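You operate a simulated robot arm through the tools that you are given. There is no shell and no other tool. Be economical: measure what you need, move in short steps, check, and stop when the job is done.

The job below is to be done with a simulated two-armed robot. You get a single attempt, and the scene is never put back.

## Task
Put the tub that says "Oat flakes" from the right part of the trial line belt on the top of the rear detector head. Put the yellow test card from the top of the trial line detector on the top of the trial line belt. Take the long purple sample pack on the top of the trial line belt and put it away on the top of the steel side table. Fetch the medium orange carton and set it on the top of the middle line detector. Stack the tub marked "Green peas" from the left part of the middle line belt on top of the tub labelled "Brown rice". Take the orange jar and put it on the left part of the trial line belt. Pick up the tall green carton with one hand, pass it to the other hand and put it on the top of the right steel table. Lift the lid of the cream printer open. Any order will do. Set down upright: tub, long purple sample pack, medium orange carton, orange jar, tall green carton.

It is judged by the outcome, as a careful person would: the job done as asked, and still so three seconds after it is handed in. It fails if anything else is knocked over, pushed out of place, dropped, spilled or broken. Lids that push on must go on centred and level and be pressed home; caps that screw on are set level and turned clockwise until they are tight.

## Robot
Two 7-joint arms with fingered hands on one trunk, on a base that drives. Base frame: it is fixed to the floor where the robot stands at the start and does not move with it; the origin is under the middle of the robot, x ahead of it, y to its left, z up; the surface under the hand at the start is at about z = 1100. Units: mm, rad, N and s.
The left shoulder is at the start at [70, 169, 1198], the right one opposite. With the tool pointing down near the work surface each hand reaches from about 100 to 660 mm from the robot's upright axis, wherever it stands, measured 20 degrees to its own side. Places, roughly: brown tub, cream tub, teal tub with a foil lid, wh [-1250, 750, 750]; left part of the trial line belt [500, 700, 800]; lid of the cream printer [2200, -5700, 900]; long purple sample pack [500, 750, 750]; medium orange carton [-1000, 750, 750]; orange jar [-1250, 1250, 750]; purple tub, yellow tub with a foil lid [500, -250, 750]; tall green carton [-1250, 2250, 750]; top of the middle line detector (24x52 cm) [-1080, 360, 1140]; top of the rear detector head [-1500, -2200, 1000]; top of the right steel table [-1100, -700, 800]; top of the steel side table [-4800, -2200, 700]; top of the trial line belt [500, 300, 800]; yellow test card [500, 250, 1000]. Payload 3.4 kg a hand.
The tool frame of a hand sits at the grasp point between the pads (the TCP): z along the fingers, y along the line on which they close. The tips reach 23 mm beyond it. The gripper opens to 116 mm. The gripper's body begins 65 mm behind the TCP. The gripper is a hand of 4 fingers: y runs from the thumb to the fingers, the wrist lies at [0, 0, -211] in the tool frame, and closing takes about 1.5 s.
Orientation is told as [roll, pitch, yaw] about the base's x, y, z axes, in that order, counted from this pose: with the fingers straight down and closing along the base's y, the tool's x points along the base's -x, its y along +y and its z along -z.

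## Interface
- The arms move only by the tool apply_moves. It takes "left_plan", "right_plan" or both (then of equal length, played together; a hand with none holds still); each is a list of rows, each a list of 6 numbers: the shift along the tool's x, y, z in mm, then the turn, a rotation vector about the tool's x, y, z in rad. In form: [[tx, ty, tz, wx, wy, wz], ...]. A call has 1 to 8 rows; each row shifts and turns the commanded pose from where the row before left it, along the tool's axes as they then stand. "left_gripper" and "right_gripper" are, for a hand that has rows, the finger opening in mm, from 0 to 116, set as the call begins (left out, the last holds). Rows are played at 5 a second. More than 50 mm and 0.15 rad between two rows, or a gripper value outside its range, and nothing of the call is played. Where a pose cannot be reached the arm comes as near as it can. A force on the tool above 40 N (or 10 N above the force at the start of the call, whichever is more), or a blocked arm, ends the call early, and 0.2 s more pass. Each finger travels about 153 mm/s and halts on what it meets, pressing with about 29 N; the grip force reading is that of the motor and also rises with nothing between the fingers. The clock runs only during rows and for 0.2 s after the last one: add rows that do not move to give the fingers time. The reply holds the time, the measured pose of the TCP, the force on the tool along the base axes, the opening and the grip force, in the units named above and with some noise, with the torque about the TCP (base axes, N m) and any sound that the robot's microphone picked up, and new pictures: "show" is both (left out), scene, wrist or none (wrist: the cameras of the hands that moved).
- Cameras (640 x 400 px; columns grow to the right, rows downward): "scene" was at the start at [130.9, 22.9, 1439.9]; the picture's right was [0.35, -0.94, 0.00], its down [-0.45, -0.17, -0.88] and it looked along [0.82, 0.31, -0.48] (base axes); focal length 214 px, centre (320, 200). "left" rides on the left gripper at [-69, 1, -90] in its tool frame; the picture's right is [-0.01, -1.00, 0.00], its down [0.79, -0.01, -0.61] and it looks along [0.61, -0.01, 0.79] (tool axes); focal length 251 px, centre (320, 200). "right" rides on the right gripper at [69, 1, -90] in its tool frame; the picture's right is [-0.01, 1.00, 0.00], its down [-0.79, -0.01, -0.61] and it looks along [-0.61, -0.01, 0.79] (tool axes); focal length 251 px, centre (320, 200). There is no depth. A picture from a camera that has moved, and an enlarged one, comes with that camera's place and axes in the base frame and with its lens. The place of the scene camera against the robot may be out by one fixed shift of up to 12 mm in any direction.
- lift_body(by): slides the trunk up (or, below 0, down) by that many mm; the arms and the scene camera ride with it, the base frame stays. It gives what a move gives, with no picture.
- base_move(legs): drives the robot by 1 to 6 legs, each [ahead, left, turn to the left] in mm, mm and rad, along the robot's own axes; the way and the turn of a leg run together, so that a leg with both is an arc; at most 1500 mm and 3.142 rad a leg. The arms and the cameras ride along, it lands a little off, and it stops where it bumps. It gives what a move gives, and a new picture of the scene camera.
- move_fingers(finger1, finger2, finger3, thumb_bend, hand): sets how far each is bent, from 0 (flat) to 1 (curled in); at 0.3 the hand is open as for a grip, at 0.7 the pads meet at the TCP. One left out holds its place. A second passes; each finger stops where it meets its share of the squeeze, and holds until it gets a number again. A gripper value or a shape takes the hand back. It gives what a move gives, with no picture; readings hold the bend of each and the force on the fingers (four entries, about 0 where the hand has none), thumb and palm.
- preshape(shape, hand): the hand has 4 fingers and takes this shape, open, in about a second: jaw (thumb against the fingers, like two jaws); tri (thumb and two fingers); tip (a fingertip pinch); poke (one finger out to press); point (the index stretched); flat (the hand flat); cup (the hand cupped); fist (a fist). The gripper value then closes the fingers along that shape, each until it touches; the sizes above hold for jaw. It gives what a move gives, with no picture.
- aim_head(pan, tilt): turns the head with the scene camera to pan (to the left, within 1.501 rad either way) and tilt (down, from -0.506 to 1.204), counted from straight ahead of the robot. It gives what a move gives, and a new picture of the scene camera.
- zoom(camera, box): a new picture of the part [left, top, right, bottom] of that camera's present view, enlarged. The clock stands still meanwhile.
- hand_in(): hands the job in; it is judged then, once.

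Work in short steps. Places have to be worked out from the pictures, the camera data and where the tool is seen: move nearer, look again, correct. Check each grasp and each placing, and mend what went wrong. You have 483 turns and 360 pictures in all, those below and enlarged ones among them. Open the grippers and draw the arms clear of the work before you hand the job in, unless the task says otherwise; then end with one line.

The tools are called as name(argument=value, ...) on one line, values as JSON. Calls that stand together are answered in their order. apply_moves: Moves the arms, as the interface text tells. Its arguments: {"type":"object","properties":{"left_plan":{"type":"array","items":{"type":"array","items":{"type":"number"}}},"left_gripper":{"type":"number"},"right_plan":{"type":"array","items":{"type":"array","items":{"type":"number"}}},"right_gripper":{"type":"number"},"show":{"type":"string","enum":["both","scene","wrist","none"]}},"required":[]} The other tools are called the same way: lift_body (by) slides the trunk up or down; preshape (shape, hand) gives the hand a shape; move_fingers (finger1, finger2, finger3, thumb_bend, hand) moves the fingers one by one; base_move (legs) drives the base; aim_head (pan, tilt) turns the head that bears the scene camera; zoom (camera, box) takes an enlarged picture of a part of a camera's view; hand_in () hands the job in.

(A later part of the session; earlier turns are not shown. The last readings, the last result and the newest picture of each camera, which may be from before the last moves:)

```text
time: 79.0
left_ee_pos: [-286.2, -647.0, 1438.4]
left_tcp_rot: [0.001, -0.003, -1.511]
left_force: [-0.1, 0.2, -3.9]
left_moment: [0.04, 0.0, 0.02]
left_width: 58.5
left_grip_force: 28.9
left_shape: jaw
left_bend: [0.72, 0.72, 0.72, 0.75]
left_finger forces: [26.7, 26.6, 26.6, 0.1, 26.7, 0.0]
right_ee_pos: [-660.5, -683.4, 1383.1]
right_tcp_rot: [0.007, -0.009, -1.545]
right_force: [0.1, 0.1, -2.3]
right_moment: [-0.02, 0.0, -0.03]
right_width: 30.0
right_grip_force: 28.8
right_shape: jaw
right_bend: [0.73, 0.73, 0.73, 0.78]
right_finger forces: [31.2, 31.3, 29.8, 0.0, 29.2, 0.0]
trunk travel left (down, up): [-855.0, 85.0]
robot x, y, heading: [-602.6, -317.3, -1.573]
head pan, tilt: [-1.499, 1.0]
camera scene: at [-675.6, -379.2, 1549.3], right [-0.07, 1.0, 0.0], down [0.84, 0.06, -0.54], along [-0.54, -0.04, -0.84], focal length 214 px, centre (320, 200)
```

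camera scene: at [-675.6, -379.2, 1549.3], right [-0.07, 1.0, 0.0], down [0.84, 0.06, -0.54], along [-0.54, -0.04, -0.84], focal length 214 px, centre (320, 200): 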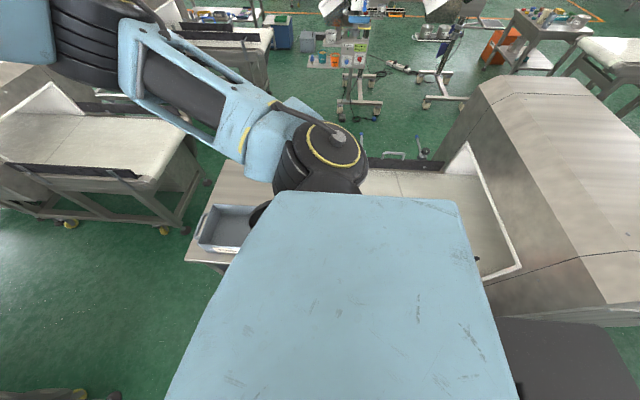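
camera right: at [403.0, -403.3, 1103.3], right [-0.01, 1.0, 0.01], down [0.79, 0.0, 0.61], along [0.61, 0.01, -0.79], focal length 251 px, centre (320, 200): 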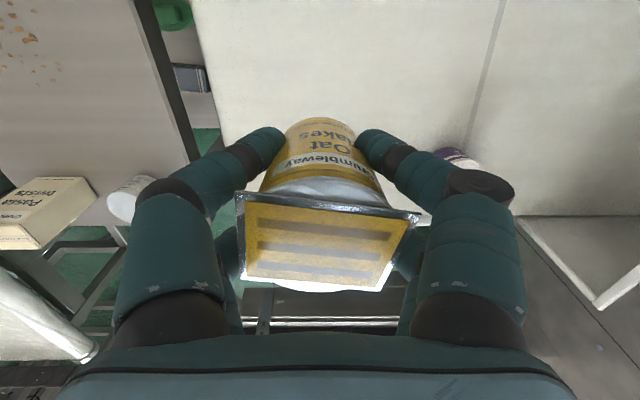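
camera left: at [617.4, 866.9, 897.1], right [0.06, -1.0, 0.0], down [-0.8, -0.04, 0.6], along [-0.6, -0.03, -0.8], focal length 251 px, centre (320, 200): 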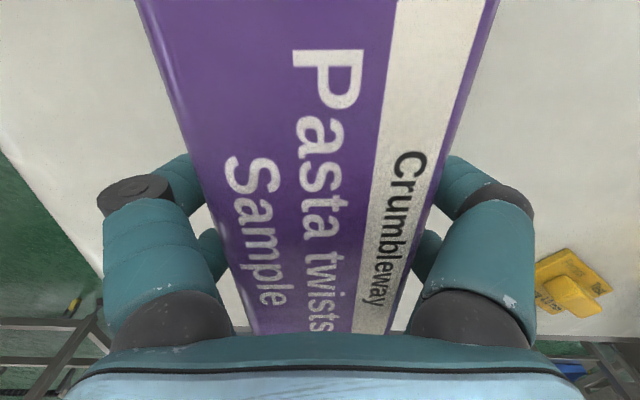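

The base bumped next to the middle line belt. I check the passage ahead more precisely.

aim_head(pan=-0.15, tilt=0.9)

aim_head(pan=-0.7, tilt=1.1)

```text
time: 80.5
left_ee_pos: [-286.0, -646.8, 1439.7]
left_tcp_rot: [0.001, -0.002, -1.509]
left_force: [-0.3, 0.6, -1.9]
left_moment: [0.01, 0.0, -0.01]
left_width: 58.9
left_grip_force: 29.3
left_shape: jaw
left_bend: [0.72, 0.72, 0.72, 0.75]
left_finger forces: [26.6, 26.6, 26.5, 0.0, 26.6, 0.0]
right_ee_pos: [-660.9, -684.4, 1382.8]
right_tcp_rot: [0.007, -0.008, -1.548]
right_force: [-0.6, -0.1, -0.6]
right_moment: [-0.04, -0.03, 0.03]
right_width: 30.3
right_grip_force: 28.7
right_shape: jaw
right_bend: [0.73, 0.73, 0.73, 0.78]
right_finger forces: [31.1, 31.3, 29.8, 0.0, 29.2, 0.0]
trunk travel left (down, up): [-855.0, 85.0]
robot x, y, heading: [-603.0, -315.1, -1.573]
head pan, tilt: [-0.15, 0.901]
camera scene: at [-617.3, -448.5, 1556.4], right [-0.99, 0.15, 0.0], down [0.12, 0.78, -0.62], along [-0.09, -0.61, -0.78], focal length 214 px, centre (320, 200)
```

scene: 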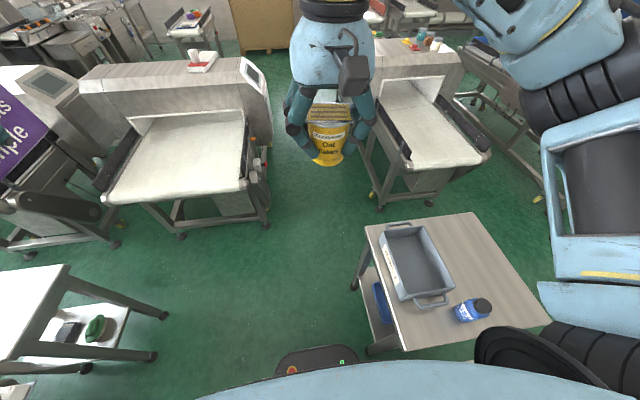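

```text
time: 81.4
left_ee_pos: [-286.3, -645.3, 1438.6]
left_tcp_rot: [0.0, -0.003, -1.511]
left_force: [-0.1, 0.0, -1.9]
left_moment: [0.03, -0.03, 0.0]
left_width: 58.8
left_grip_force: 29.1
left_shape: jaw
left_bend: [0.72, 0.72, 0.72, 0.75]
left_finger forces: [26.5, 26.7, 26.5, 0.1, 26.6, 0.1]
right_ee_pos: [-660.9, -684.1, 1382.8]
right_tcp_rot: [0.008, -0.009, -1.546]
right_force: [0.6, 0.5, -1.4]
right_moment: [0.01, 0.0, 0.01]
right_width: 30.0
right_grip_force: 28.7
right_shape: jaw
right_bend: [0.73, 0.73, 0.73, 0.78]
right_finger forces: [31.2, 31.3, 29.7, 0.0, 29.2, 0.1]
trunk travel left (down, up): [-855.0, 85.0]
robot x, y, heading: [-601.6, -315.6, -1.574]
head pan, tilt: [-0.7, 1.1]
camera scene: at [-646.6, -422.2, 1542.6], right [-0.77, 0.64, 0.0], down [0.57, 0.68, -0.45], along [-0.29, -0.35, -0.89], focal length 214 px, centre (320, 200)
```

scene: 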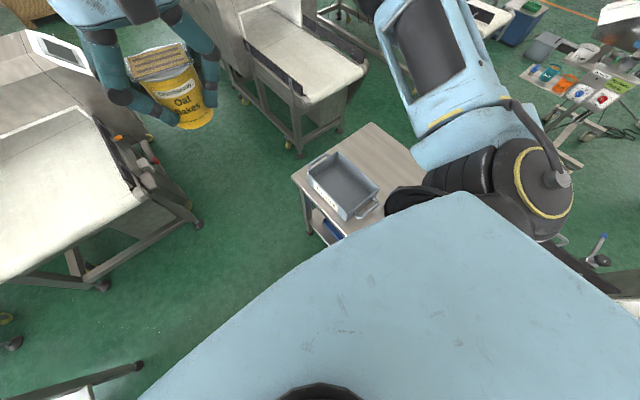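

The gap between the table corner (-885,-900) and the left machine's corner (-330,-1207) is best taken diagonally. I position and drive through at an angle.

base_move(legs=[[390, 186, 0], [0, 0, -0.51], [800, 0, 0]])

```text
time: 89.3
left_ee_pos: [-682.4, -1828.8, 1440.5]
left_tcp_rot: [-0.001, -0.003, -2.013]
left_force: [-0.2, 0.5, -2.8]
left_moment: [0.03, -0.01, 0.0]
left_width: 58.6
left_grip_force: 28.6
left_shape: jaw
left_bend: [0.72, 0.72, 0.72, 0.75]
left_finger forces: [26.4, 26.3, 26.3, 0.0, 26.5, 0.0]
right_ee_pos: [-1030.7, -1680.0, 1383.9]
right_tcp_rot: [0.007, -0.011, -2.052]
right_force: [0.5, -0.1, -0.7]
right_moment: [0.03, 0.0, -0.04]
right_width: 30.2
right_grip_force: 28.8
right_shape: jaw
right_bend: [0.73, 0.74, 0.73, 0.78]
right_finger forces: [30.9, 31.1, 29.8, 0.1, 29.1, 0.0]
trunk travel left (down, up): [-855.0, 85.0]
robot x, y, heading: [-798.1, -1385.7, -2.07]
head pan, tilt: [-0.7, 1.1]
camera scene: at [-886.0, -1460.3, 1542.7], right [-0.36, 0.93, 0.0], down [0.83, 0.32, -0.45], along [-0.42, -0.16, -0.89], focal length 214 px, centre (320, 200)
```

scene: 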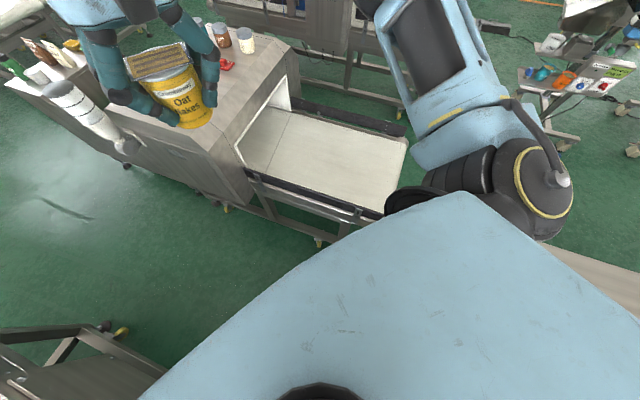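

Passed through cleanly. I look at the rear detector head.

aim_head(pan=-0.25, tilt=0.6)

```text
time: 90.3
left_ee_pos: [-684.5, -1830.3, 1439.5]
left_tcp_rot: [0.0, -0.004, -2.015]
left_force: [0.4, 0.1, -2.9]
left_moment: [0.03, 0.02, -0.02]
left_width: 58.7
left_grip_force: 29.0
left_shape: jaw
left_bend: [0.72, 0.72, 0.72, 0.75]
left_finger forces: [26.4, 26.3, 26.3, 0.0, 26.4, 0.0]
right_ee_pos: [-1029.6, -1680.8, 1382.7]
right_tcp_rot: [0.008, -0.009, -2.051]
right_force: [0.4, 1.0, -1.8]
right_moment: [0.0, 0.02, -0.01]
right_width: 30.1
right_grip_force: 28.3
right_shape: jaw
right_bend: [0.73, 0.74, 0.73, 0.78]
right_finger forces: [31.0, 31.1, 29.8, 0.0, 29.0, 0.0]
trunk travel left (down, up): [-855.0, 85.0]
robot x, y, heading: [-799.0, -1382.0, -2.079]
head pan, tilt: [-0.25, 0.6]
camera scene: at [-888.6, -1503.9, 1581.1], right [-0.73, 0.69, 0.0], down [0.39, 0.41, -0.82], along [-0.57, -0.6, -0.57], focal length 214 px, centre (320, 200)
```

scene: 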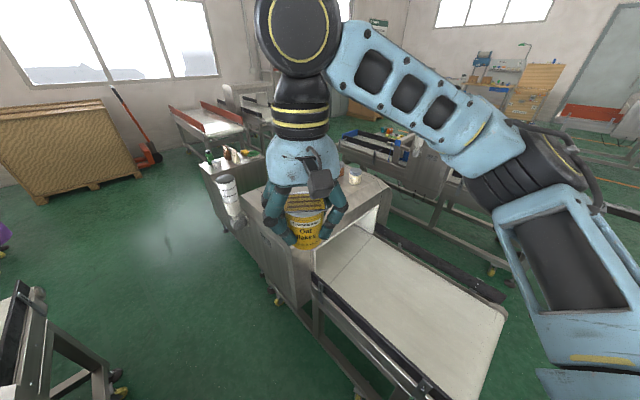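

I drive to the +x side of that machine and turn to face it (heading π).

base_move(legs=[[559, 368, 0], [0, 0, -1.06]])

aim_head(pan=0.15, tilt=0.6)

```text
time: 96.6
left_ee_pos: [-1078.6, -2366.9, 1440.8]
left_tcp_rot: [0.002, -0.003, -3.07]
left_force: [0.5, -0.3, -2.8]
left_moment: [0.01, -0.02, -0.02]
left_width: 58.4
left_grip_force: 29.2
left_shape: jaw
left_bend: [0.72, 0.72, 0.72, 0.75]
left_finger forces: [26.3, 26.3, 26.2, 0.0, 26.3, 0.1]
right_ee_pos: [-1119.3, -1992.3, 1382.8]
right_tcp_rot: [0.007, -0.008, -3.107]
right_force: [0.4, -0.5, -1.5]
right_moment: [-0.01, -0.02, 0.02]
right_width: 30.2
right_grip_force: 28.5
right_shape: jaw
right_bend: [0.73, 0.74, 0.73, 0.78]
right_finger forces: [30.6, 30.7, 29.6, 0.1, 28.9, 0.0]
trunk travel left (down, up): [-855.0, 85.0]
robot x, y, heading: [-748.8, -2049.7, -3.135]
head pan, tilt: [-0.25, 0.6]
camera scene: at [-890.2, -2036.2, 1581.2], right [0.24, 0.97, 0.0], down [0.55, -0.13, -0.82], along [-0.8, 0.2, -0.57], focal length 214 px, centre (320, 200)
```

scene: 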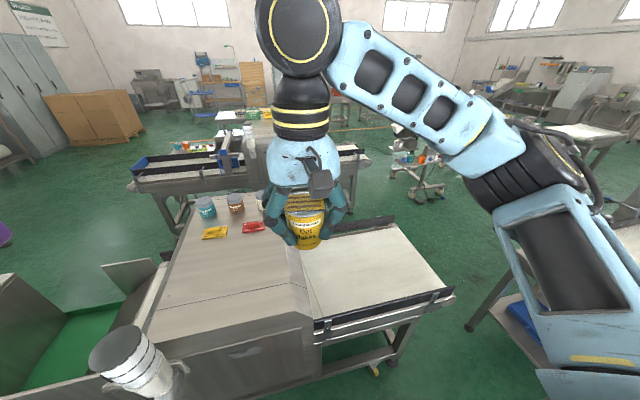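

```text
time: 97.5
left_ee_pos: [-1078.4, -2365.6, 1440.4]
left_tcp_rot: [0.002, -0.004, -3.071]
left_force: [0.0, -0.2, -1.7]
left_moment: [-0.01, 0.0, -0.01]
left_width: 58.3
left_grip_force: 28.6
left_shape: jaw
left_bend: [0.72, 0.72, 0.72, 0.75]
left_finger forces: [26.3, 26.3, 26.2, 0.0, 26.3, 0.1]
right_ee_pos: [-1119.2, -1991.7, 1383.9]
right_tcp_rot: [0.007, -0.011, -3.109]
right_force: [-1.0, 0.4, -1.6]
right_moment: [0.0, -0.02, 0.05]
right_width: 30.4
right_grip_force: 29.9
right_shape: jaw
right_bend: [0.73, 0.74, 0.73, 0.78]
right_finger forces: [30.5, 30.7, 29.6, 0.0, 28.8, 0.0]
trunk travel left (down, up): [-855.0, 85.0]
robot x, y, heading: [-748.5, -2046.7, -3.129]
head pan, tilt: [0.15, 0.6]
camera scene: at [-891.7, -2070.5, 1581.2], right [-0.16, 0.99, 0.0], down [0.56, 0.09, -0.82], along [-0.81, -0.13, -0.57], focal length 214 px, centre (320, 200)
```

scene: 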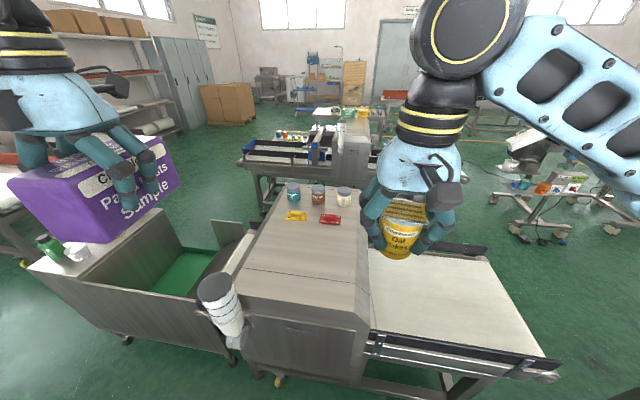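

Detector top spans roughly x -1190…-1700, y -2380…-1990, with jars and cards at the far end; near half is free. I drive closer.

base_move(legs=[[130, 180, 0]])

apply_moves(right_plan=[[-20, 0, 20, 0, 0, 0], [-20, 0, 20, 0, 0, 0], [-20, 0, 20, 0, 0, 0], [-20, 0, 20, 0, 0, 0], [0, 0, 20, 0, 0, 0], [0, 0, 0, 0, 0, 0]])

```text
time: 99.2
left_ee_pos: [-1205.6, -2539.4, 1442.3]
left_tcp_rot: [0.003, -0.005, -3.08]
left_force: [-0.5, -0.3, -2.3]
left_moment: [-0.01, 0.0, 0.0]
left_width: 58.2
left_grip_force: 28.9
left_shape: jaw
left_bend: [0.72, 0.72, 0.72, 0.75]
left_finger forces: [26.3, 26.3, 26.2, 0.0, 26.5, 0.0]
right_ee_pos: [-1243.1, -2163.1, 1383.7]
right_tcp_rot: [0.01, -0.011, -3.117]
right_force: [0.3, -0.4, -0.8]
right_moment: [-0.02, -0.03, -0.02]
right_width: 29.8
right_grip_force: 28.8
right_shape: jaw
right_bend: [0.73, 0.74, 0.73, 0.78]
right_finger forces: [30.7, 30.8, 29.6, 0.1, 29.0, 0.0]
trunk travel left (down, up): [-855.0, 85.0]
robot x, y, heading: [-872.8, -2222.9, 3.14]
head pan, tilt: [0.15, 0.6]
camera scene: at [-1015.4, -2244.4, 1581.6], right [-0.15, 0.99, 0.0], down [0.56, 0.08, -0.83], along [-0.82, -0.12, -0.56], focal length 214 px, centre (320, 200)
```

scene: 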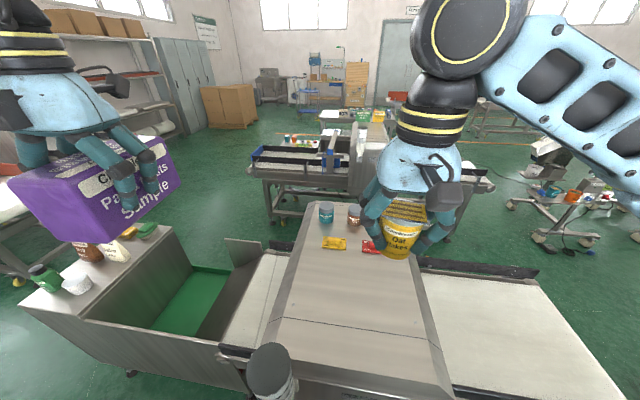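

```text
time: 100.5
left_ee_pos: [-1208.2, -2541.6, 1439.7]
left_tcp_rot: [0.001, -0.004, -3.08]
left_force: [0.1, -0.1, -2.7]
left_moment: [0.02, 0.01, 0.01]
left_width: 58.6
left_grip_force: 29.2
left_shape: jaw
left_bend: [0.72, 0.72, 0.72, 0.75]
left_finger forces: [26.3, 26.3, 26.3, 0.0, 26.3, 0.1]
right_ee_pos: [-1328.3, -2168.9, 1286.3]
right_tcp_rot: [0.007, -0.008, -3.117]
right_force: [0.3, 0.3, -0.6]
right_moment: [0.03, -0.01, 0.01]
right_width: 30.1
right_grip_force: 29.0
right_shape: jaw
right_bend: [0.74, 0.74, 0.73, 0.78]
right_finger forces: [31.0, 31.2, 30.1, 0.0, 29.5, 0.0]
trunk travel left (down, up): [-855.0, 85.0]
robot x, y, heading: [-879.7, -2224.4, 3.142]
head pan, tilt: [0.15, 0.6]
camera scene: at [-1017.9, -2248.6, 1581.3], right [-0.15, 0.99, 0.0], down [0.56, 0.08, -0.83], along [-0.82, -0.12, -0.56], focal length 214 px, centre (320, 200)
camera right: at [-1259.1, -2165.2, 1374.7], right [0.02, -1.0, 0.01], down [-0.79, -0.01, 0.61], along [-0.61, -0.02, -0.79], focal length 251 px, centre (320, 200)
```

scene: 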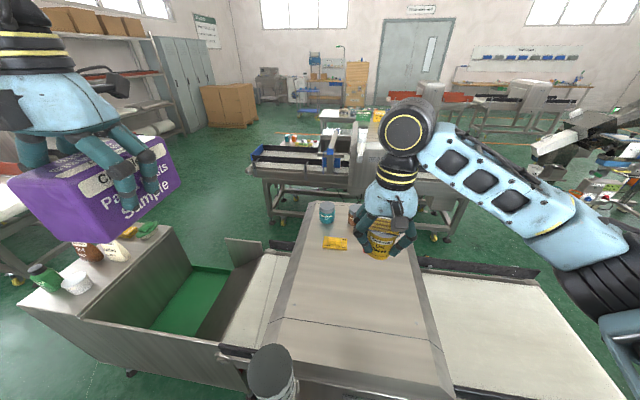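
right: 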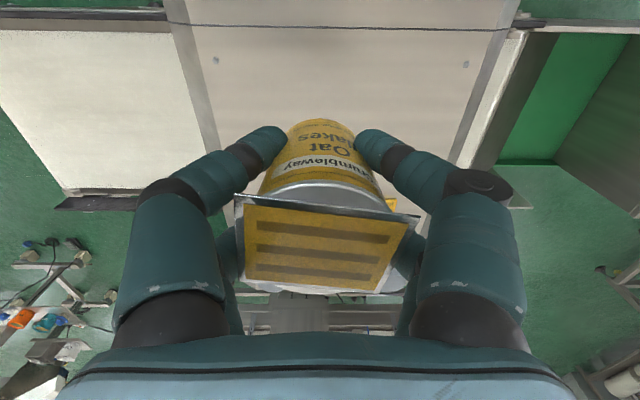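

Top appears at z≈1050. I lower the tub vertically in guarded steps.

apply_moves(right_plan=[[0, 0, 30, 0, 0, 0], [0, 0, 30, 0, 0, 0], [0, 0, 30, 0, 0, 0], [0, 0, 15, 0, 0, 0], [0, 0, 8, 0, 0, 0], [0, 0, 8, 0, 0, 0], [0, 0, 8, 0, 0, 0], [0, 0, 8, 0, 0, 0]], show="wrist")

```text
time: 102.3
left_ee_pos: [-1208.2, -2542.5, 1439.1]
left_tcp_rot: [0.002, -0.003, -3.08]
left_force: [-0.3, 0.1, -1.3]
left_moment: [0.0, -0.04, 0.05]
left_width: 58.4
left_grip_force: 28.9
left_shape: jaw
left_bend: [0.72, 0.72, 0.72, 0.75]
left_finger forces: [26.3, 26.3, 26.3, 0.0, 26.5, 0.1]
right_ee_pos: [-1327.0, -2170.2, 1148.0]
right_tcp_rot: [0.009, -0.008, -3.117]
right_force: [0.4, -0.2, -0.2]
right_moment: [-0.05, 0.03, 0.01]
right_width: 30.1
right_grip_force: 29.0
right_shape: jaw
right_bend: [0.74, 0.74, 0.73, 0.78]
right_finger forces: [31.2, 31.4, 30.5, 0.0, 29.8, 0.0]
trunk travel left (down, up): [-855.0, 85.0]
robot x, y, heading: [-877.2, -2227.6, 3.143]
head pan, tilt: [0.15, 0.6]
camera right: at [-1259.6, -2166.9, 1237.5], right [0.01, -1.0, 0.01], down [-0.79, -0.01, 0.61], along [-0.61, -0.01, -0.79], focal length 251 px, centre (320, 200)
```

right: 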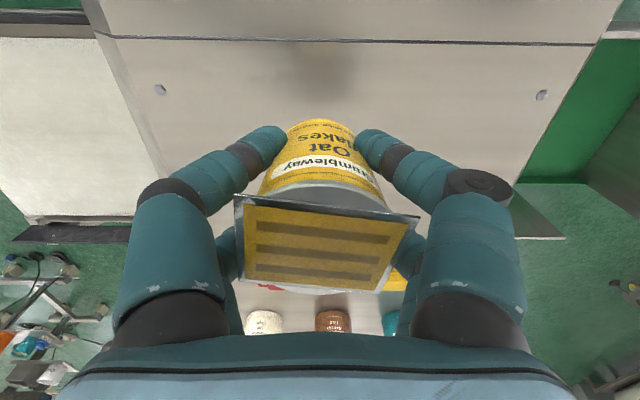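

By the bolts' spacing the top is at about z≈1020, so 85 mm to go.

apply_moves(right_plan=[[0, 0, 25, 0, 0, 0], [0, 0, 25, 0, 0, 0], [0, 0, 10, 0, 0, 0], [0, 0, 6, 0, 0, 0], [0, 0, 6, 0, 0, 0], [0, 0, 5, 0, 0, 0], [0, 0, 5, 0, 0, 0], [0, 0, 5, 0, 0, 0]], show="wrist")

```text
time: 104.2
left_ee_pos: [-1208.9, -2541.7, 1440.4]
left_tcp_rot: [0.0, -0.004, -3.079]
left_force: [0.3, 0.9, -3.1]
left_moment: [0.0, -0.04, 0.01]
left_width: 58.4
left_grip_force: 28.7
left_shape: jaw
left_bend: [0.72, 0.72, 0.72, 0.75]
left_finger forces: [26.3, 26.2, 26.2, 0.1, 26.4, 0.0]
right_ee_pos: [-1328.8, -2172.2, 1060.6]
right_tcp_rot: [0.009, -0.01, -3.118]
right_force: [0.0, 0.2, -1.6]
right_moment: [0.01, -0.01, -0.03]
right_width: 29.7
right_grip_force: 29.2
right_shape: jaw
right_bend: [0.74, 0.74, 0.73, 0.78]
right_finger forces: [31.3, 31.6, 30.6, 0.0, 30.0, 0.1]
trunk travel left (down, up): [-855.0, 85.0]
robot x, y, heading: [-877.0, -2225.3, 3.141]
head pan, tilt: [0.15, 0.6]
camera right: at [-1260.3, -2168.4, 1149.9], right [0.02, -1.0, 0.01], down [-0.79, -0.01, 0.61], along [-0.61, -0.02, -0.79], focal length 251 px, centre (320, 200)
```

right: 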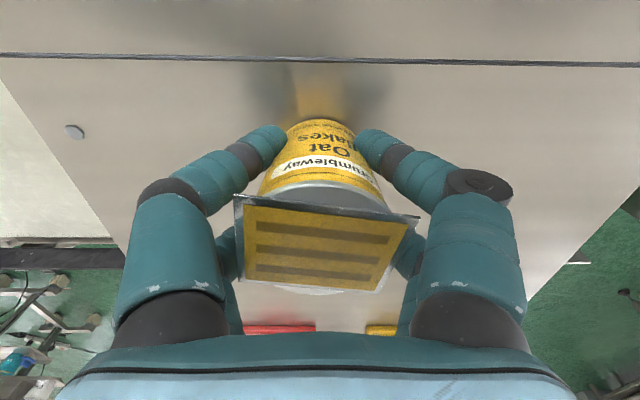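

apply_moves(right_plan=[[0, 0, 4, 0, 0, 0], [0, 0, 4, 0, 0, 0], [0, 0, 4, 0, 0, 0], [0, 0, 4, 0, 0, 0], [0, 0, 4, 0, 0, 0], [0, 0, 4, 0, 0, 0], [0, 0, 4, 0, 0, 0], [0, 0, 4, 0, 0, 0]], show="wrist")

```text
time: 104.9
left_ee_pos: [-1205.1, -2540.5, 1440.9]
left_tcp_rot: [0.001, -0.003, -3.08]
left_force: [0.4, 0.6, -2.9]
left_moment: [0.0, -0.02, 0.03]
left_width: 58.1
left_grip_force: 28.8
left_shape: jaw
left_bend: [0.72, 0.72, 0.72, 0.75]
left_finger forces: [26.2, 26.3, 26.3, 0.0, 26.4, 0.0]
right_ee_pos: [-1328.4, -2172.4, 1056.2]
right_tcp_rot: [0.012, -0.022, -3.118]
right_force: [2.6, 1.6, 20.0]
right_moment: [0.21, -0.16, 0.01]
right_width: 30.7
right_grip_force: 28.8
right_shape: jaw
right_bend: [0.74, 0.74, 0.74, 0.78]
right_finger forces: [37.1, 35.3, 34.9, 0.0, 34.7, 0.1]
trunk travel left (down, up): [-855.0, 85.0]
robot x, y, heading: [-877.7, -2226.9, 3.144]
head pan, tilt: [0.15, 0.6]
stopped in row 3 (right hand): the force on the tool passed its limit at 46 N (the readings are from after the stop); the commanded pose is now the measured one
camera right: at [-1258.7, -2168.7, 1145.2], right [0.01, -1.0, 0.01], down [-0.78, 0.0, 0.62], along [-0.62, -0.02, -0.78], focal length 251 px, centre (320, 200)
```

right: 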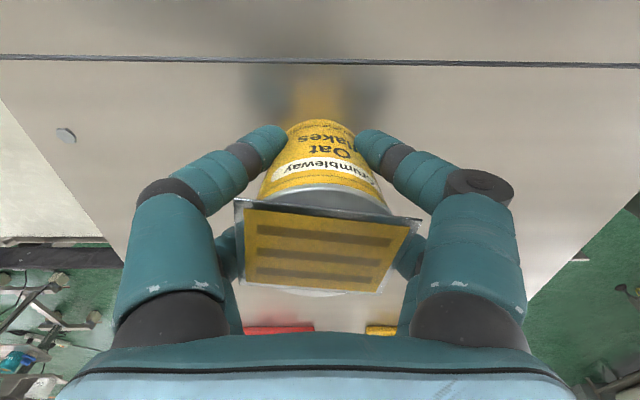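

Contact. I ease 1 mm, open the fingers and rise.

apply_moves(right_plan=[[0, 0, -1, 0, 0, 0], [0, 0, 0, 0, 0, 0], [0, 0, 0, 0, 0, 0]], show="none")

apply_moves(right_plan=[[0, 0, 0, 0, 0, 0], [0, 0, 0, 0, 0, 0], [0, 0, 0, 0, 0, 0], [0, 0, 0, 0, 0, 0], [0, 0, -20, 0, 0, 0], [0, 0, -40, 0, 0, 0], [0, 0, -45, 0, 0, 0], [0, 0, -45, 0, 0, 0]], right_gripper=116)

```text
time: 105.7
left_ee_pos: [-1204.7, -2543.1, 1440.4]
left_tcp_rot: [-0.001, -0.005, -3.08]
left_force: [0.5, 0.0, -2.5]
left_moment: [0.01, -0.03, -0.01]
left_width: 58.5
left_grip_force: 29.0
left_shape: jaw
left_bend: [0.72, 0.72, 0.72, 0.75]
left_finger forces: [26.3, 26.3, 26.4, 0.0, 26.4, 0.0]
right_ee_pos: [-1328.9, -2171.2, 1056.1]
right_tcp_rot: [0.012, -0.023, -3.12]
right_force: [-3.8, 1.0, 25.7]
right_moment: [0.17, -0.04, 0.03]
right_width: 30.7
right_grip_force: 28.5
right_shape: jaw
right_bend: [0.74, 0.74, 0.74, 0.79]
right_finger forces: [36.5, 36.3, 35.7, 0.0, 33.6, 0.0]
trunk travel left (down, up): [-855.0, 85.0]
robot x, y, heading: [-876.3, -2221.7, 3.145]
head pan, tilt: [0.15, 0.6]
```

```text
time: 107.5
left_ee_pos: [-1208.1, -2542.4, 1440.0]
left_tcp_rot: [0.001, -0.002, -3.082]
left_force: [-0.4, 0.3, -2.4]
left_moment: [0.0, -0.04, -0.02]
left_width: 58.3
left_grip_force: 29.2
left_shape: jaw
left_bend: [0.72, 0.72, 0.72, 0.75]
left_finger forces: [26.3, 26.3, 26.3, 0.1, 26.5, 0.0]
right_ee_pos: [-1329.5, -2175.0, 1206.0]
right_tcp_rot: [0.011, -0.017, -3.12]
right_force: [0.0, -0.3, 0.1]
right_moment: [-0.01, -0.03, -0.02]
right_width: 115.8
right_grip_force: 0.0
right_shape: jaw
right_bend: [0.3, 0.3, 0.3, 0.3]
right_finger forces: [0.0, 0.0, 0.0, 0.0, 0.0, 0.0]
trunk travel left (down, up): [-855.0, 85.0]
robot x, y, heading: [-875.3, -2222.3, 3.142]
head pan, tilt: [0.15, 0.6]
camera scene: at [-1018.4, -2248.9, 1581.2], right [-0.15, 0.99, 0.0], down [0.56, 0.08, -0.82], along [-0.82, -0.12, -0.57], focal length 214 px, centre (320, 200)
camera right: at [-1258.8, -2171.3, 1294.5], right [0.01, -1.0, 0.01], down [-0.78, 0.0, 0.62], along [-0.62, -0.02, -0.78], focal length 251 px, centre (320, 200)
```

scene: 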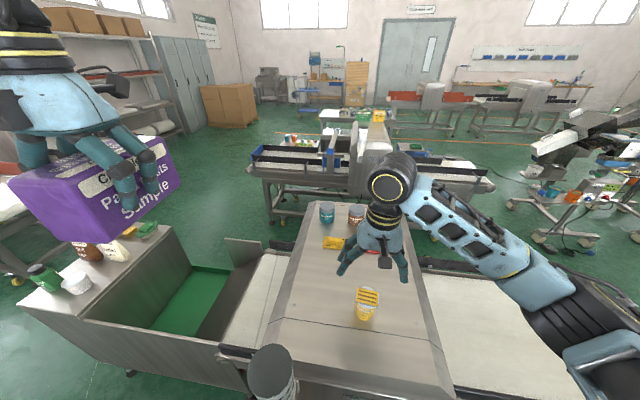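
right: 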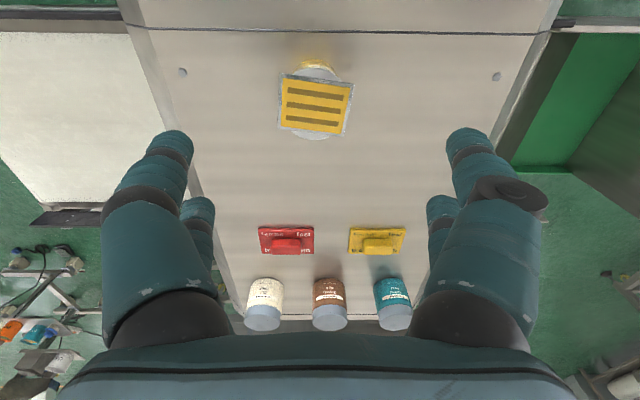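

The Oat flakes tub stands upright on the rear detector head. I tuck the right arm and look for the way to the steel side table.

apply_moves(right_plan=[[20, 0, -40, 0, 0, 0], [30, 0, -30, 0, 0, 0], [30, 0, -30, 0, 0, 0], [30, 0, -20, 0, 0, 0]], show="none")

aim_head(pan=0.9, tilt=0.4)

aim_head(pan=-0.2, tilt=0.2)

```text
time: 108.5
left_ee_pos: [-1207.2, -2542.3, 1440.3]
left_tcp_rot: [0.0, -0.004, -3.082]
left_force: [0.5, -1.2, -2.6]
left_moment: [0.02, -0.03, 0.0]
left_width: 58.3
left_grip_force: 29.3
left_shape: jaw
left_bend: [0.72, 0.72, 0.72, 0.75]
left_finger forces: [26.3, 26.3, 26.3, 0.0, 26.4, 0.0]
right_ee_pos: [-1211.8, -2166.7, 1322.3]
right_tcp_rot: [0.012, -0.018, -3.12]
right_force: [-0.4, 0.2, -0.4]
right_moment: [0.0, 0.02, -0.03]
right_width: 116.0
right_grip_force: 0.1
right_shape: jaw
right_bend: [0.3, 0.3, 0.3, 0.3]
right_finger forces: [0.0, 0.0, 0.0, 0.0, 0.1, 0.0]
trunk travel left (down, up): [-855.0, 85.0]
robot x, y, heading: [-874.6, -2222.9, 3.141]
head pan, tilt: [0.15, 0.6]
```

```text
time: 109.6
left_ee_pos: [-1208.3, -2542.6, 1441.0]
left_tcp_rot: [-0.001, -0.002, -3.082]
left_force: [0.1, 1.3, -2.7]
left_moment: [-0.03, -0.02, 0.02]
left_width: 58.3
left_grip_force: 29.4
left_shape: jaw
left_bend: [0.72, 0.72, 0.72, 0.75]
left_finger forces: [26.3, 26.3, 26.3, 0.0, 26.4, 0.0]
right_ee_pos: [-1211.8, -2167.6, 1322.3]
right_tcp_rot: [0.011, -0.017, -3.119]
right_force: [-0.2, 0.3, -0.1]
right_moment: [-0.02, -0.03, -0.01]
right_width: 115.9
right_grip_force: 0.1
right_shape: jaw
right_bend: [0.3, 0.3, 0.3, 0.3]
right_finger forces: [0.0, 0.0, 0.0, 0.0, 0.0, 0.0]
trunk travel left (down, up): [-855.0, 85.0]
robot x, y, heading: [-875.0, -2227.1, 3.14]
head pan, tilt: [0.901, 0.4]
camera scene: at [-988.9, -2308.1, 1599.4], right [-0.78, 0.62, 0.0], down [0.24, 0.3, -0.92], along [-0.57, -0.72, -0.39], focal length 214 px, centre (320, 200)
```

scene: 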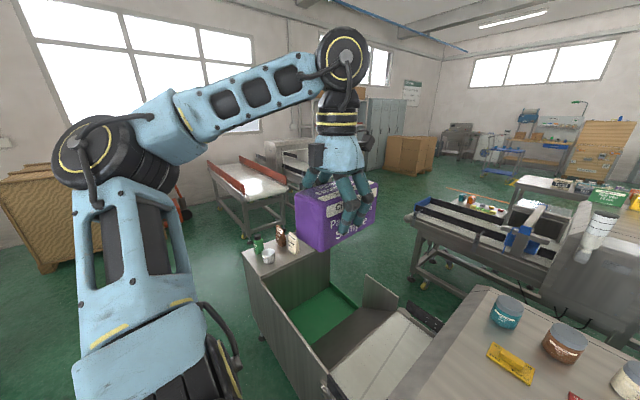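

```text
time: 110.9
left_ee_pos: [-1207.8, -2542.8, 1440.7]
left_tcp_rot: [0.002, -0.003, -3.083]
left_force: [-0.6, -0.5, -2.4]
left_moment: [-0.02, -0.04, -0.02]
left_width: 58.4
left_grip_force: 29.0
left_shape: jaw
left_bend: [0.72, 0.72, 0.72, 0.75]
left_finger forces: [26.3, 26.2, 26.3, 0.0, 26.4, 0.0]
right_ee_pos: [-1214.1, -2167.3, 1321.8]
right_tcp_rot: [0.01, -0.018, -3.119]
right_force: [-0.3, 0.0, -0.1]
right_moment: [-0.01, 0.03, 0.03]
right_width: 116.0
right_grip_force: 0.0
right_shape: jaw
right_bend: [0.3, 0.3, 0.3, 0.3]
right_finger forces: [0.0, 0.1, 0.0, 0.0, 0.0, 0.1]
trunk travel left (down, up): [-855.0, 85.0]
robot x, y, heading: [-878.4, -2225.2, 3.145]
head pan, tilt: [-0.201, 0.201]
camera scene: at [-1022.4, -2217.1, 1618.0], right [0.2, 0.98, 0.0], down [0.2, -0.04, -0.98], along [-0.96, 0.2, -0.2], focal length 214 px, centre (320, 200)
```

scene: 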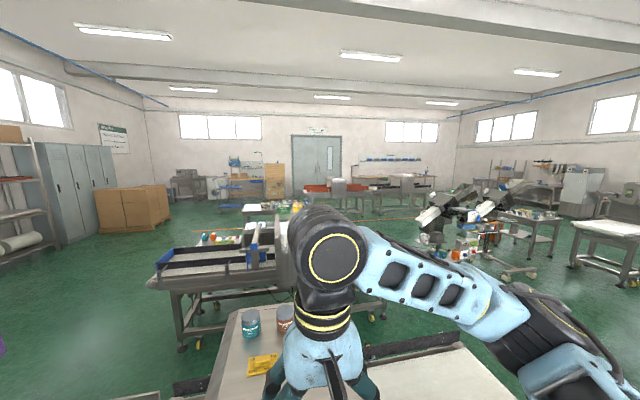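

The way goes around the far (-y) end of the rear line. I back off and strafe left along it.

base_move(legs=[[-100, 0, 0], [0, 1500, 0], [0, 320, 0]])

aim_head(pan=0.0, tilt=0.4)

```text
time: 121.0
left_ee_pos: [-1179.5, -4372.3, 1440.2]
left_tcp_rot: [0.004, -0.003, -3.129]
left_force: [0.3, 0.4, -2.3]
left_moment: [-0.02, -0.04, -0.01]
left_width: 58.4
left_grip_force: 28.8
left_shape: jaw
left_bend: [0.72, 0.72, 0.72, 0.75]
left_finger forces: [26.3, 26.2, 26.3, 0.0, 26.5, 0.0]
right_ee_pos: [-1165.8, -3998.2, 1322.3]
right_tcp_rot: [0.014, -0.017, 3.117]
right_force: [0.0, -0.4, -0.1]
right_moment: [-0.01, 0.0, 0.01]
right_width: 116.1
right_grip_force: 0.1
right_shape: jaw
right_bend: [0.3, 0.3, 0.3, 0.3]
right_finger forces: [0.0, 0.0, 0.1, 0.0, 0.0, 0.0]
trunk travel left (down, up): [-855.0, 85.0]
robot x, y, heading: [-834.0, -4075.6, 3.094]
head pan, tilt: [-0.201, 0.201]
camera scene: at [-977.9, -4055.1, 1618.0], right [0.25, 0.97, 0.0], down [0.19, -0.05, -0.98], along [-0.95, 0.24, -0.2], focal length 214 px, centre (320, 200)
```

scene: 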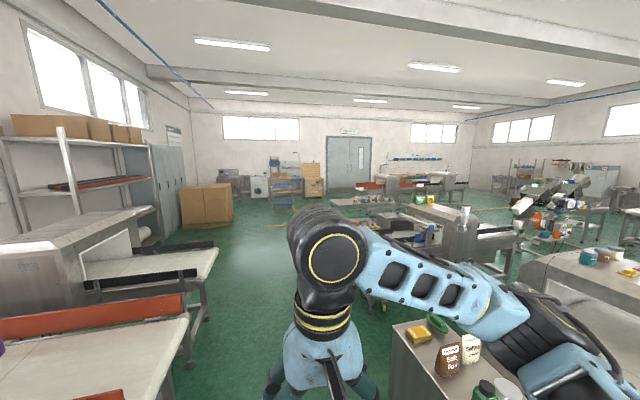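

```text
time: 121.7
left_ee_pos: [-1179.2, -4373.6, 1441.1]
left_tcp_rot: [0.001, -0.003, -3.129]
left_force: [0.0, -0.6, -2.2]
left_moment: [0.0, -0.05, 0.01]
left_width: 58.3
left_grip_force: 28.8
left_shape: jaw
left_bend: [0.72, 0.72, 0.72, 0.75]
left_finger forces: [26.3, 26.4, 26.3, 0.1, 26.4, 0.0]
right_ee_pos: [-1166.4, -4000.1, 1322.4]
right_tcp_rot: [0.012, -0.018, 3.118]
right_force: [-0.5, -0.3, -0.1]
right_moment: [0.01, 0.0, 0.01]
right_width: 116.1
right_grip_force: 0.0
right_shape: jaw
right_bend: [0.3, 0.3, 0.3, 0.3]
right_finger forces: [0.0, 0.0, 0.0, 0.1, 0.0, 0.1]
trunk travel left (down, up): [-855.0, 85.0]
robot x, y, heading: [-834.7, -4076.3, 3.087]
head pan, tilt: [0.0, 0.4]
camera scene: at [-980.3, -4076.6, 1599.5], right [0.05, 1.0, 0.0], down [0.39, -0.02, -0.92], along [-0.92, 0.04, -0.39], focal length 214 px, centre (320, 200)
```

scene: 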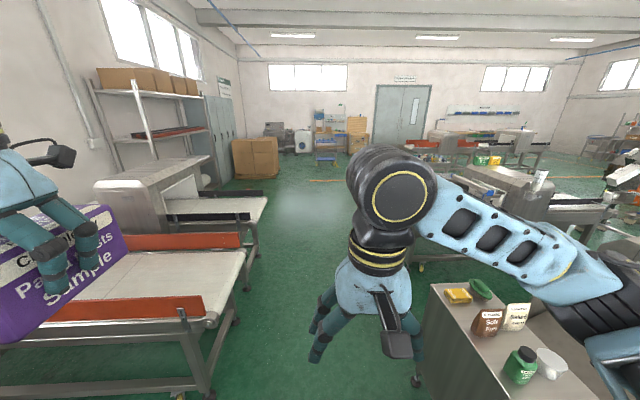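

Lane is clear, centre y≈-4010. I go ahead 1500 mm.

base_move(legs=[[0, -60, 0.05], [1500, 0, 0]])

aim_head(pan=-0.5, tilt=0.3)

```text
time: 129.7
left_ee_pos: [-2657.2, -4316.5, 1441.1]
left_tcp_rot: [0.002, -0.003, -3.094]
left_force: [0.2, 0.1, -2.6]
left_moment: [0.01, -0.01, 0.0]
left_width: 58.7
left_grip_force: 29.2
left_shape: jaw
left_bend: [0.72, 0.72, 0.72, 0.75]
left_finger forces: [26.3, 26.4, 26.4, 0.0, 26.4, 0.0]
right_ee_pos: [-2658.7, -3942.2, 1322.8]
right_tcp_rot: [0.011, -0.017, -3.131]
right_force: [0.5, 0.7, -0.2]
right_moment: [0.03, 0.02, 0.0]
right_width: 115.9
right_grip_force: 0.1
right_shape: jaw
right_bend: [0.3, 0.3, 0.3, 0.3]
right_finger forces: [0.0, 0.1, 0.0, 0.0, 0.0, 0.1]
trunk travel left (down, up): [-855.0, 85.0]
robot x, y, heading: [-2324.9, -4006.5, 3.129]
head pan, tilt: [0.0, 0.4]
camera scene: at [-2469.5, -4013.1, 1599.5], right [0.01, 1.0, 0.0], down [0.39, -0.01, -0.92], along [-0.92, 0.01, -0.39], focal length 214 px, centre (320, 200)
```

scene: 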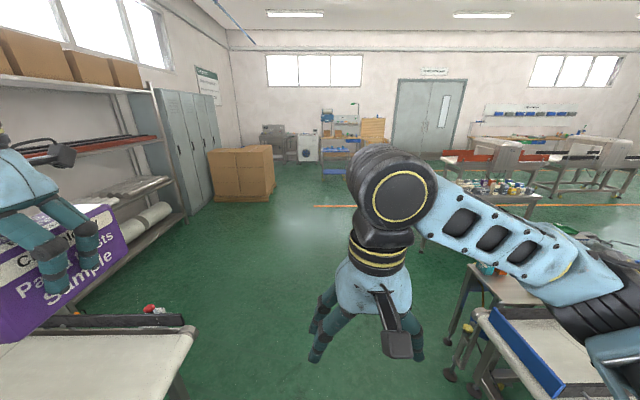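

```text
time: 130.6
left_ee_pos: [-2659.3, -4318.2, 1440.0]
left_tcp_rot: [0.002, -0.004, -3.093]
left_force: [-0.2, 0.3, -3.3]
left_moment: [0.01, 0.0, -0.04]
left_width: 58.6
left_grip_force: 28.9
left_shape: jaw
left_bend: [0.72, 0.72, 0.72, 0.75]
left_finger forces: [26.4, 26.3, 26.2, 0.0, 26.4, 0.0]
right_ee_pos: [-2659.3, -3943.2, 1322.2]
right_tcp_rot: [0.011, -0.02, -3.131]
right_force: [0.4, 0.3, 0.0]
right_moment: [-0.01, 0.0, 0.0]
right_width: 116.0
right_grip_force: 0.1
right_shape: jaw
right_bend: [0.3, 0.3, 0.3, 0.3]
right_finger forces: [0.0, 0.0, 0.0, 0.0, 0.0, 0.0]
trunk travel left (down, up): [-855.0, 85.0]
robot x, y, heading: [-2323.6, -4009.7, 3.132]
head pan, tilt: [-0.499, 0.3]
camera scene: at [-2459.3, -3968.6, 1608.7], right [0.49, 0.87, 0.0], down [0.26, -0.14, -0.96], along [-0.83, 0.47, -0.3], focal length 214 px, centre (320, 200)
```

scene: 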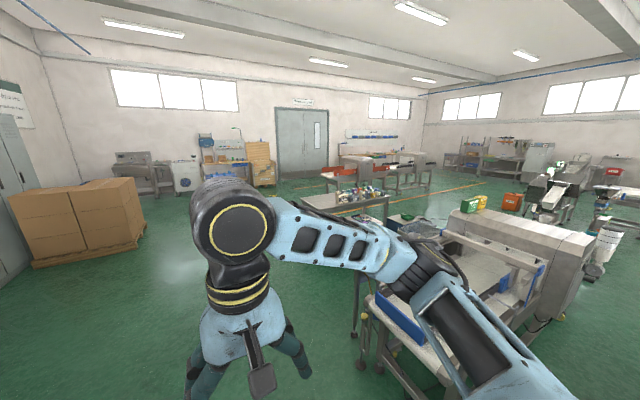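

The table with bottles near [-4800,-2200] is the steel side table. I drive diagonally across the open floor towards it.

base_move(legs=[[0, 0, -0.33], [1500, 0, 0], [500, 0, 0]])

aim_head(pan=-0.8, tilt=0.4)

```text
time: 141.6
left_ee_pos: [-4642.3, -3587.2, 1440.4]
left_tcp_rot: [0.001, -0.004, 2.903]
left_force: [0.5, 0.2, -3.1]
left_moment: [0.0, -0.01, 0.01]
left_width: 58.4
left_grip_force: 28.6
left_shape: jaw
left_bend: [0.72, 0.72, 0.72, 0.75]
left_finger forces: [26.3, 26.4, 26.2, 0.1, 26.4, 0.0]
right_ee_pos: [-4538.7, -3227.0, 1321.9]
right_tcp_rot: [0.013, -0.019, 2.867]
right_force: [-0.3, -0.3, 1.0]
right_moment: [0.01, 0.0, 0.02]
right_width: 115.7
right_grip_force: 0.2
right_shape: jaw
right_bend: [0.3, 0.3, 0.3, 0.3]
right_finger forces: [0.0, 0.1, 0.1, 0.0, 0.0, 0.1]
trunk travel left (down, up): [-855.0, 85.0]
robot x, y, heading: [-4233.1, -3385.3, 2.844]
head pan, tilt: [-0.499, 0.3]
camera scene: at [-4351.1, -3310.0, 1609.0], right [0.72, 0.7, 0.0], down [0.21, -0.21, -0.96], along [-0.67, 0.68, -0.29], focal length 214 px, centre (320, 200)
```

scene: 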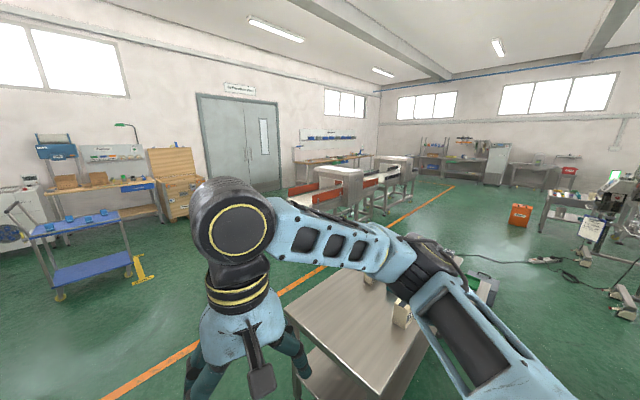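

```text
time: 142.4
left_ee_pos: [-4645.4, -3585.5, 1439.6]
left_tcp_rot: [0.003, -0.003, 2.906]
left_force: [0.0, 0.1, -1.9]
left_moment: [-0.02, -0.02, -0.02]
left_width: 58.4
left_grip_force: 28.5
left_shape: jaw
left_bend: [0.72, 0.72, 0.72, 0.75]
left_finger forces: [26.2, 26.3, 26.3, 0.0, 26.2, 0.0]
right_ee_pos: [-4540.7, -3226.3, 1321.8]
right_tcp_rot: [0.012, -0.019, 2.867]
right_force: [0.4, 0.7, 0.1]
right_moment: [0.0, 0.02, 0.03]
right_width: 116.0
right_grip_force: 0.1
right_shape: jaw
right_bend: [0.3, 0.3, 0.3, 0.3]
right_finger forces: [0.0, 0.0, 0.0, 0.0, 0.0, 0.0]
trunk travel left (down, up): [-855.0, 85.0]
robot x, y, heading: [-4233.8, -3384.6, 2.841]
head pan, tilt: [-0.799, 0.4]
camera scene: at [-4330.9, -3293.6, 1599.5], right [0.89, 0.46, 0.0], down [0.18, -0.35, -0.92], along [-0.42, 0.82, -0.39], focal length 214 px, centre (320, 200)
```

scene: 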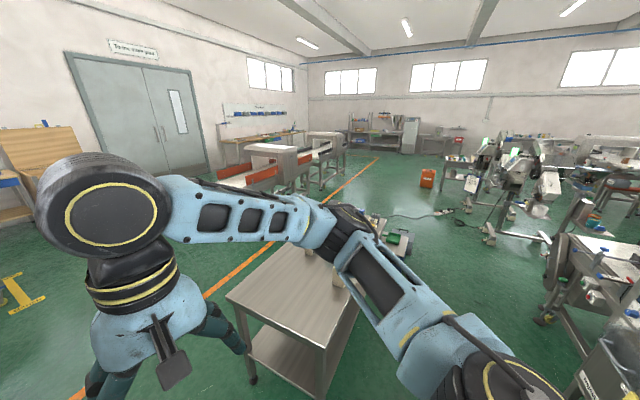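

Table top spans about x -5150…-4578, y -2770…-2330. I drive to stand before its near edge, facing +y.

base_move(legs=[[645, -40, 0], [0, 0, -1.27]])

aim_head(pan=0.0, tilt=0.8)

```text
time: 149.2
left_ee_pos: [-5165.1, -2822.4, 1439.5]
left_tcp_rot: [0.001, -0.004, 1.632]
left_force: [-0.1, -0.4, -1.8]
left_moment: [-0.05, -0.03, -0.03]
left_width: 58.2
left_grip_force: 29.2
left_shape: jaw
left_bend: [0.72, 0.72, 0.72, 0.75]
left_finger forces: [26.2, 26.2, 26.1, 0.0, 26.2, 0.0]
right_ee_pos: [-4788.7, -2816.6, 1322.3]
right_tcp_rot: [0.01, -0.018, 1.595]
right_force: [0.0, 0.0, 0.0]
right_moment: [-0.01, 0.0, -0.01]
right_width: 115.6
right_grip_force: 0.0
right_shape: jaw
right_bend: [0.3, 0.3, 0.3, 0.3]
right_finger forces: [0.0, 0.1, 0.1, 0.0, 0.0, 0.0]
trunk travel left (down, up): [-855.0, 85.0]
robot x, y, heading: [-4847.6, -3153.5, 1.57]
head pan, tilt: [-0.799, 0.4]
camera scene: at [-4785.9, -3047.8, 1599.5], right [0.7, -0.72, 0.0], down [-0.28, -0.27, -0.92], along [0.66, 0.64, -0.39], focal length 214 px, centre (320, 200)
```

scene: 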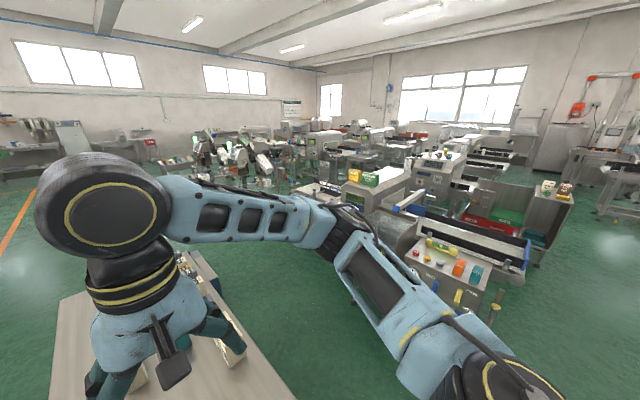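

```text
time: 150.4
left_ee_pos: [-5163.2, -2822.8, 1439.3]
left_tcp_rot: [0.002, -0.004, 1.633]
left_force: [0.1, 0.1, -2.7]
left_moment: [-0.04, -0.02, -0.01]
left_width: 58.2
left_grip_force: 28.6
left_shape: jaw
left_bend: [0.72, 0.72, 0.72, 0.75]
left_finger forces: [26.2, 26.1, 26.2, 0.0, 26.2, 0.1]
right_ee_pos: [-4788.5, -2816.4, 1321.2]
right_tcp_rot: [0.011, -0.019, 1.596]
right_force: [0.1, 0.2, 0.1]
right_moment: [0.0, -0.02, 0.02]
right_width: 116.1
right_grip_force: 0.1
right_shape: jaw
right_bend: [0.3, 0.3, 0.3, 0.3]
right_finger forces: [0.0, 0.1, 0.0, 0.0, 0.0, 0.1]
trunk travel left (down, up): [-855.0, 85.0]
robot x, y, heading: [-4848.0, -3153.5, 1.575]
head pan, tilt: [0.0, 0.799]
camera scene: at [-4851.9, -3031.7, 1564.4], right [1.0, 0.0, 0.0], down [0.0, -0.72, -0.7], along [0.0, 0.7, -0.72], focal length 214 px, centre (320, 200)
```

scene: 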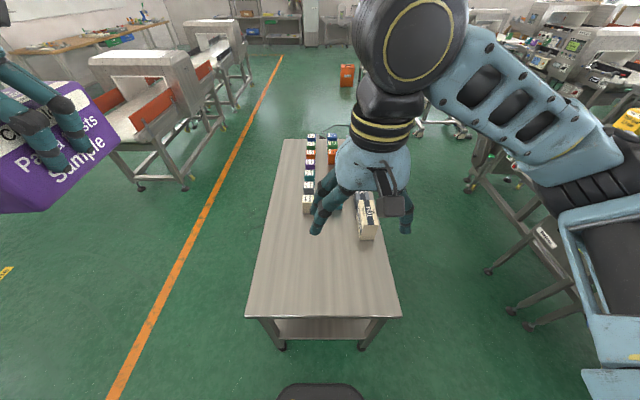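

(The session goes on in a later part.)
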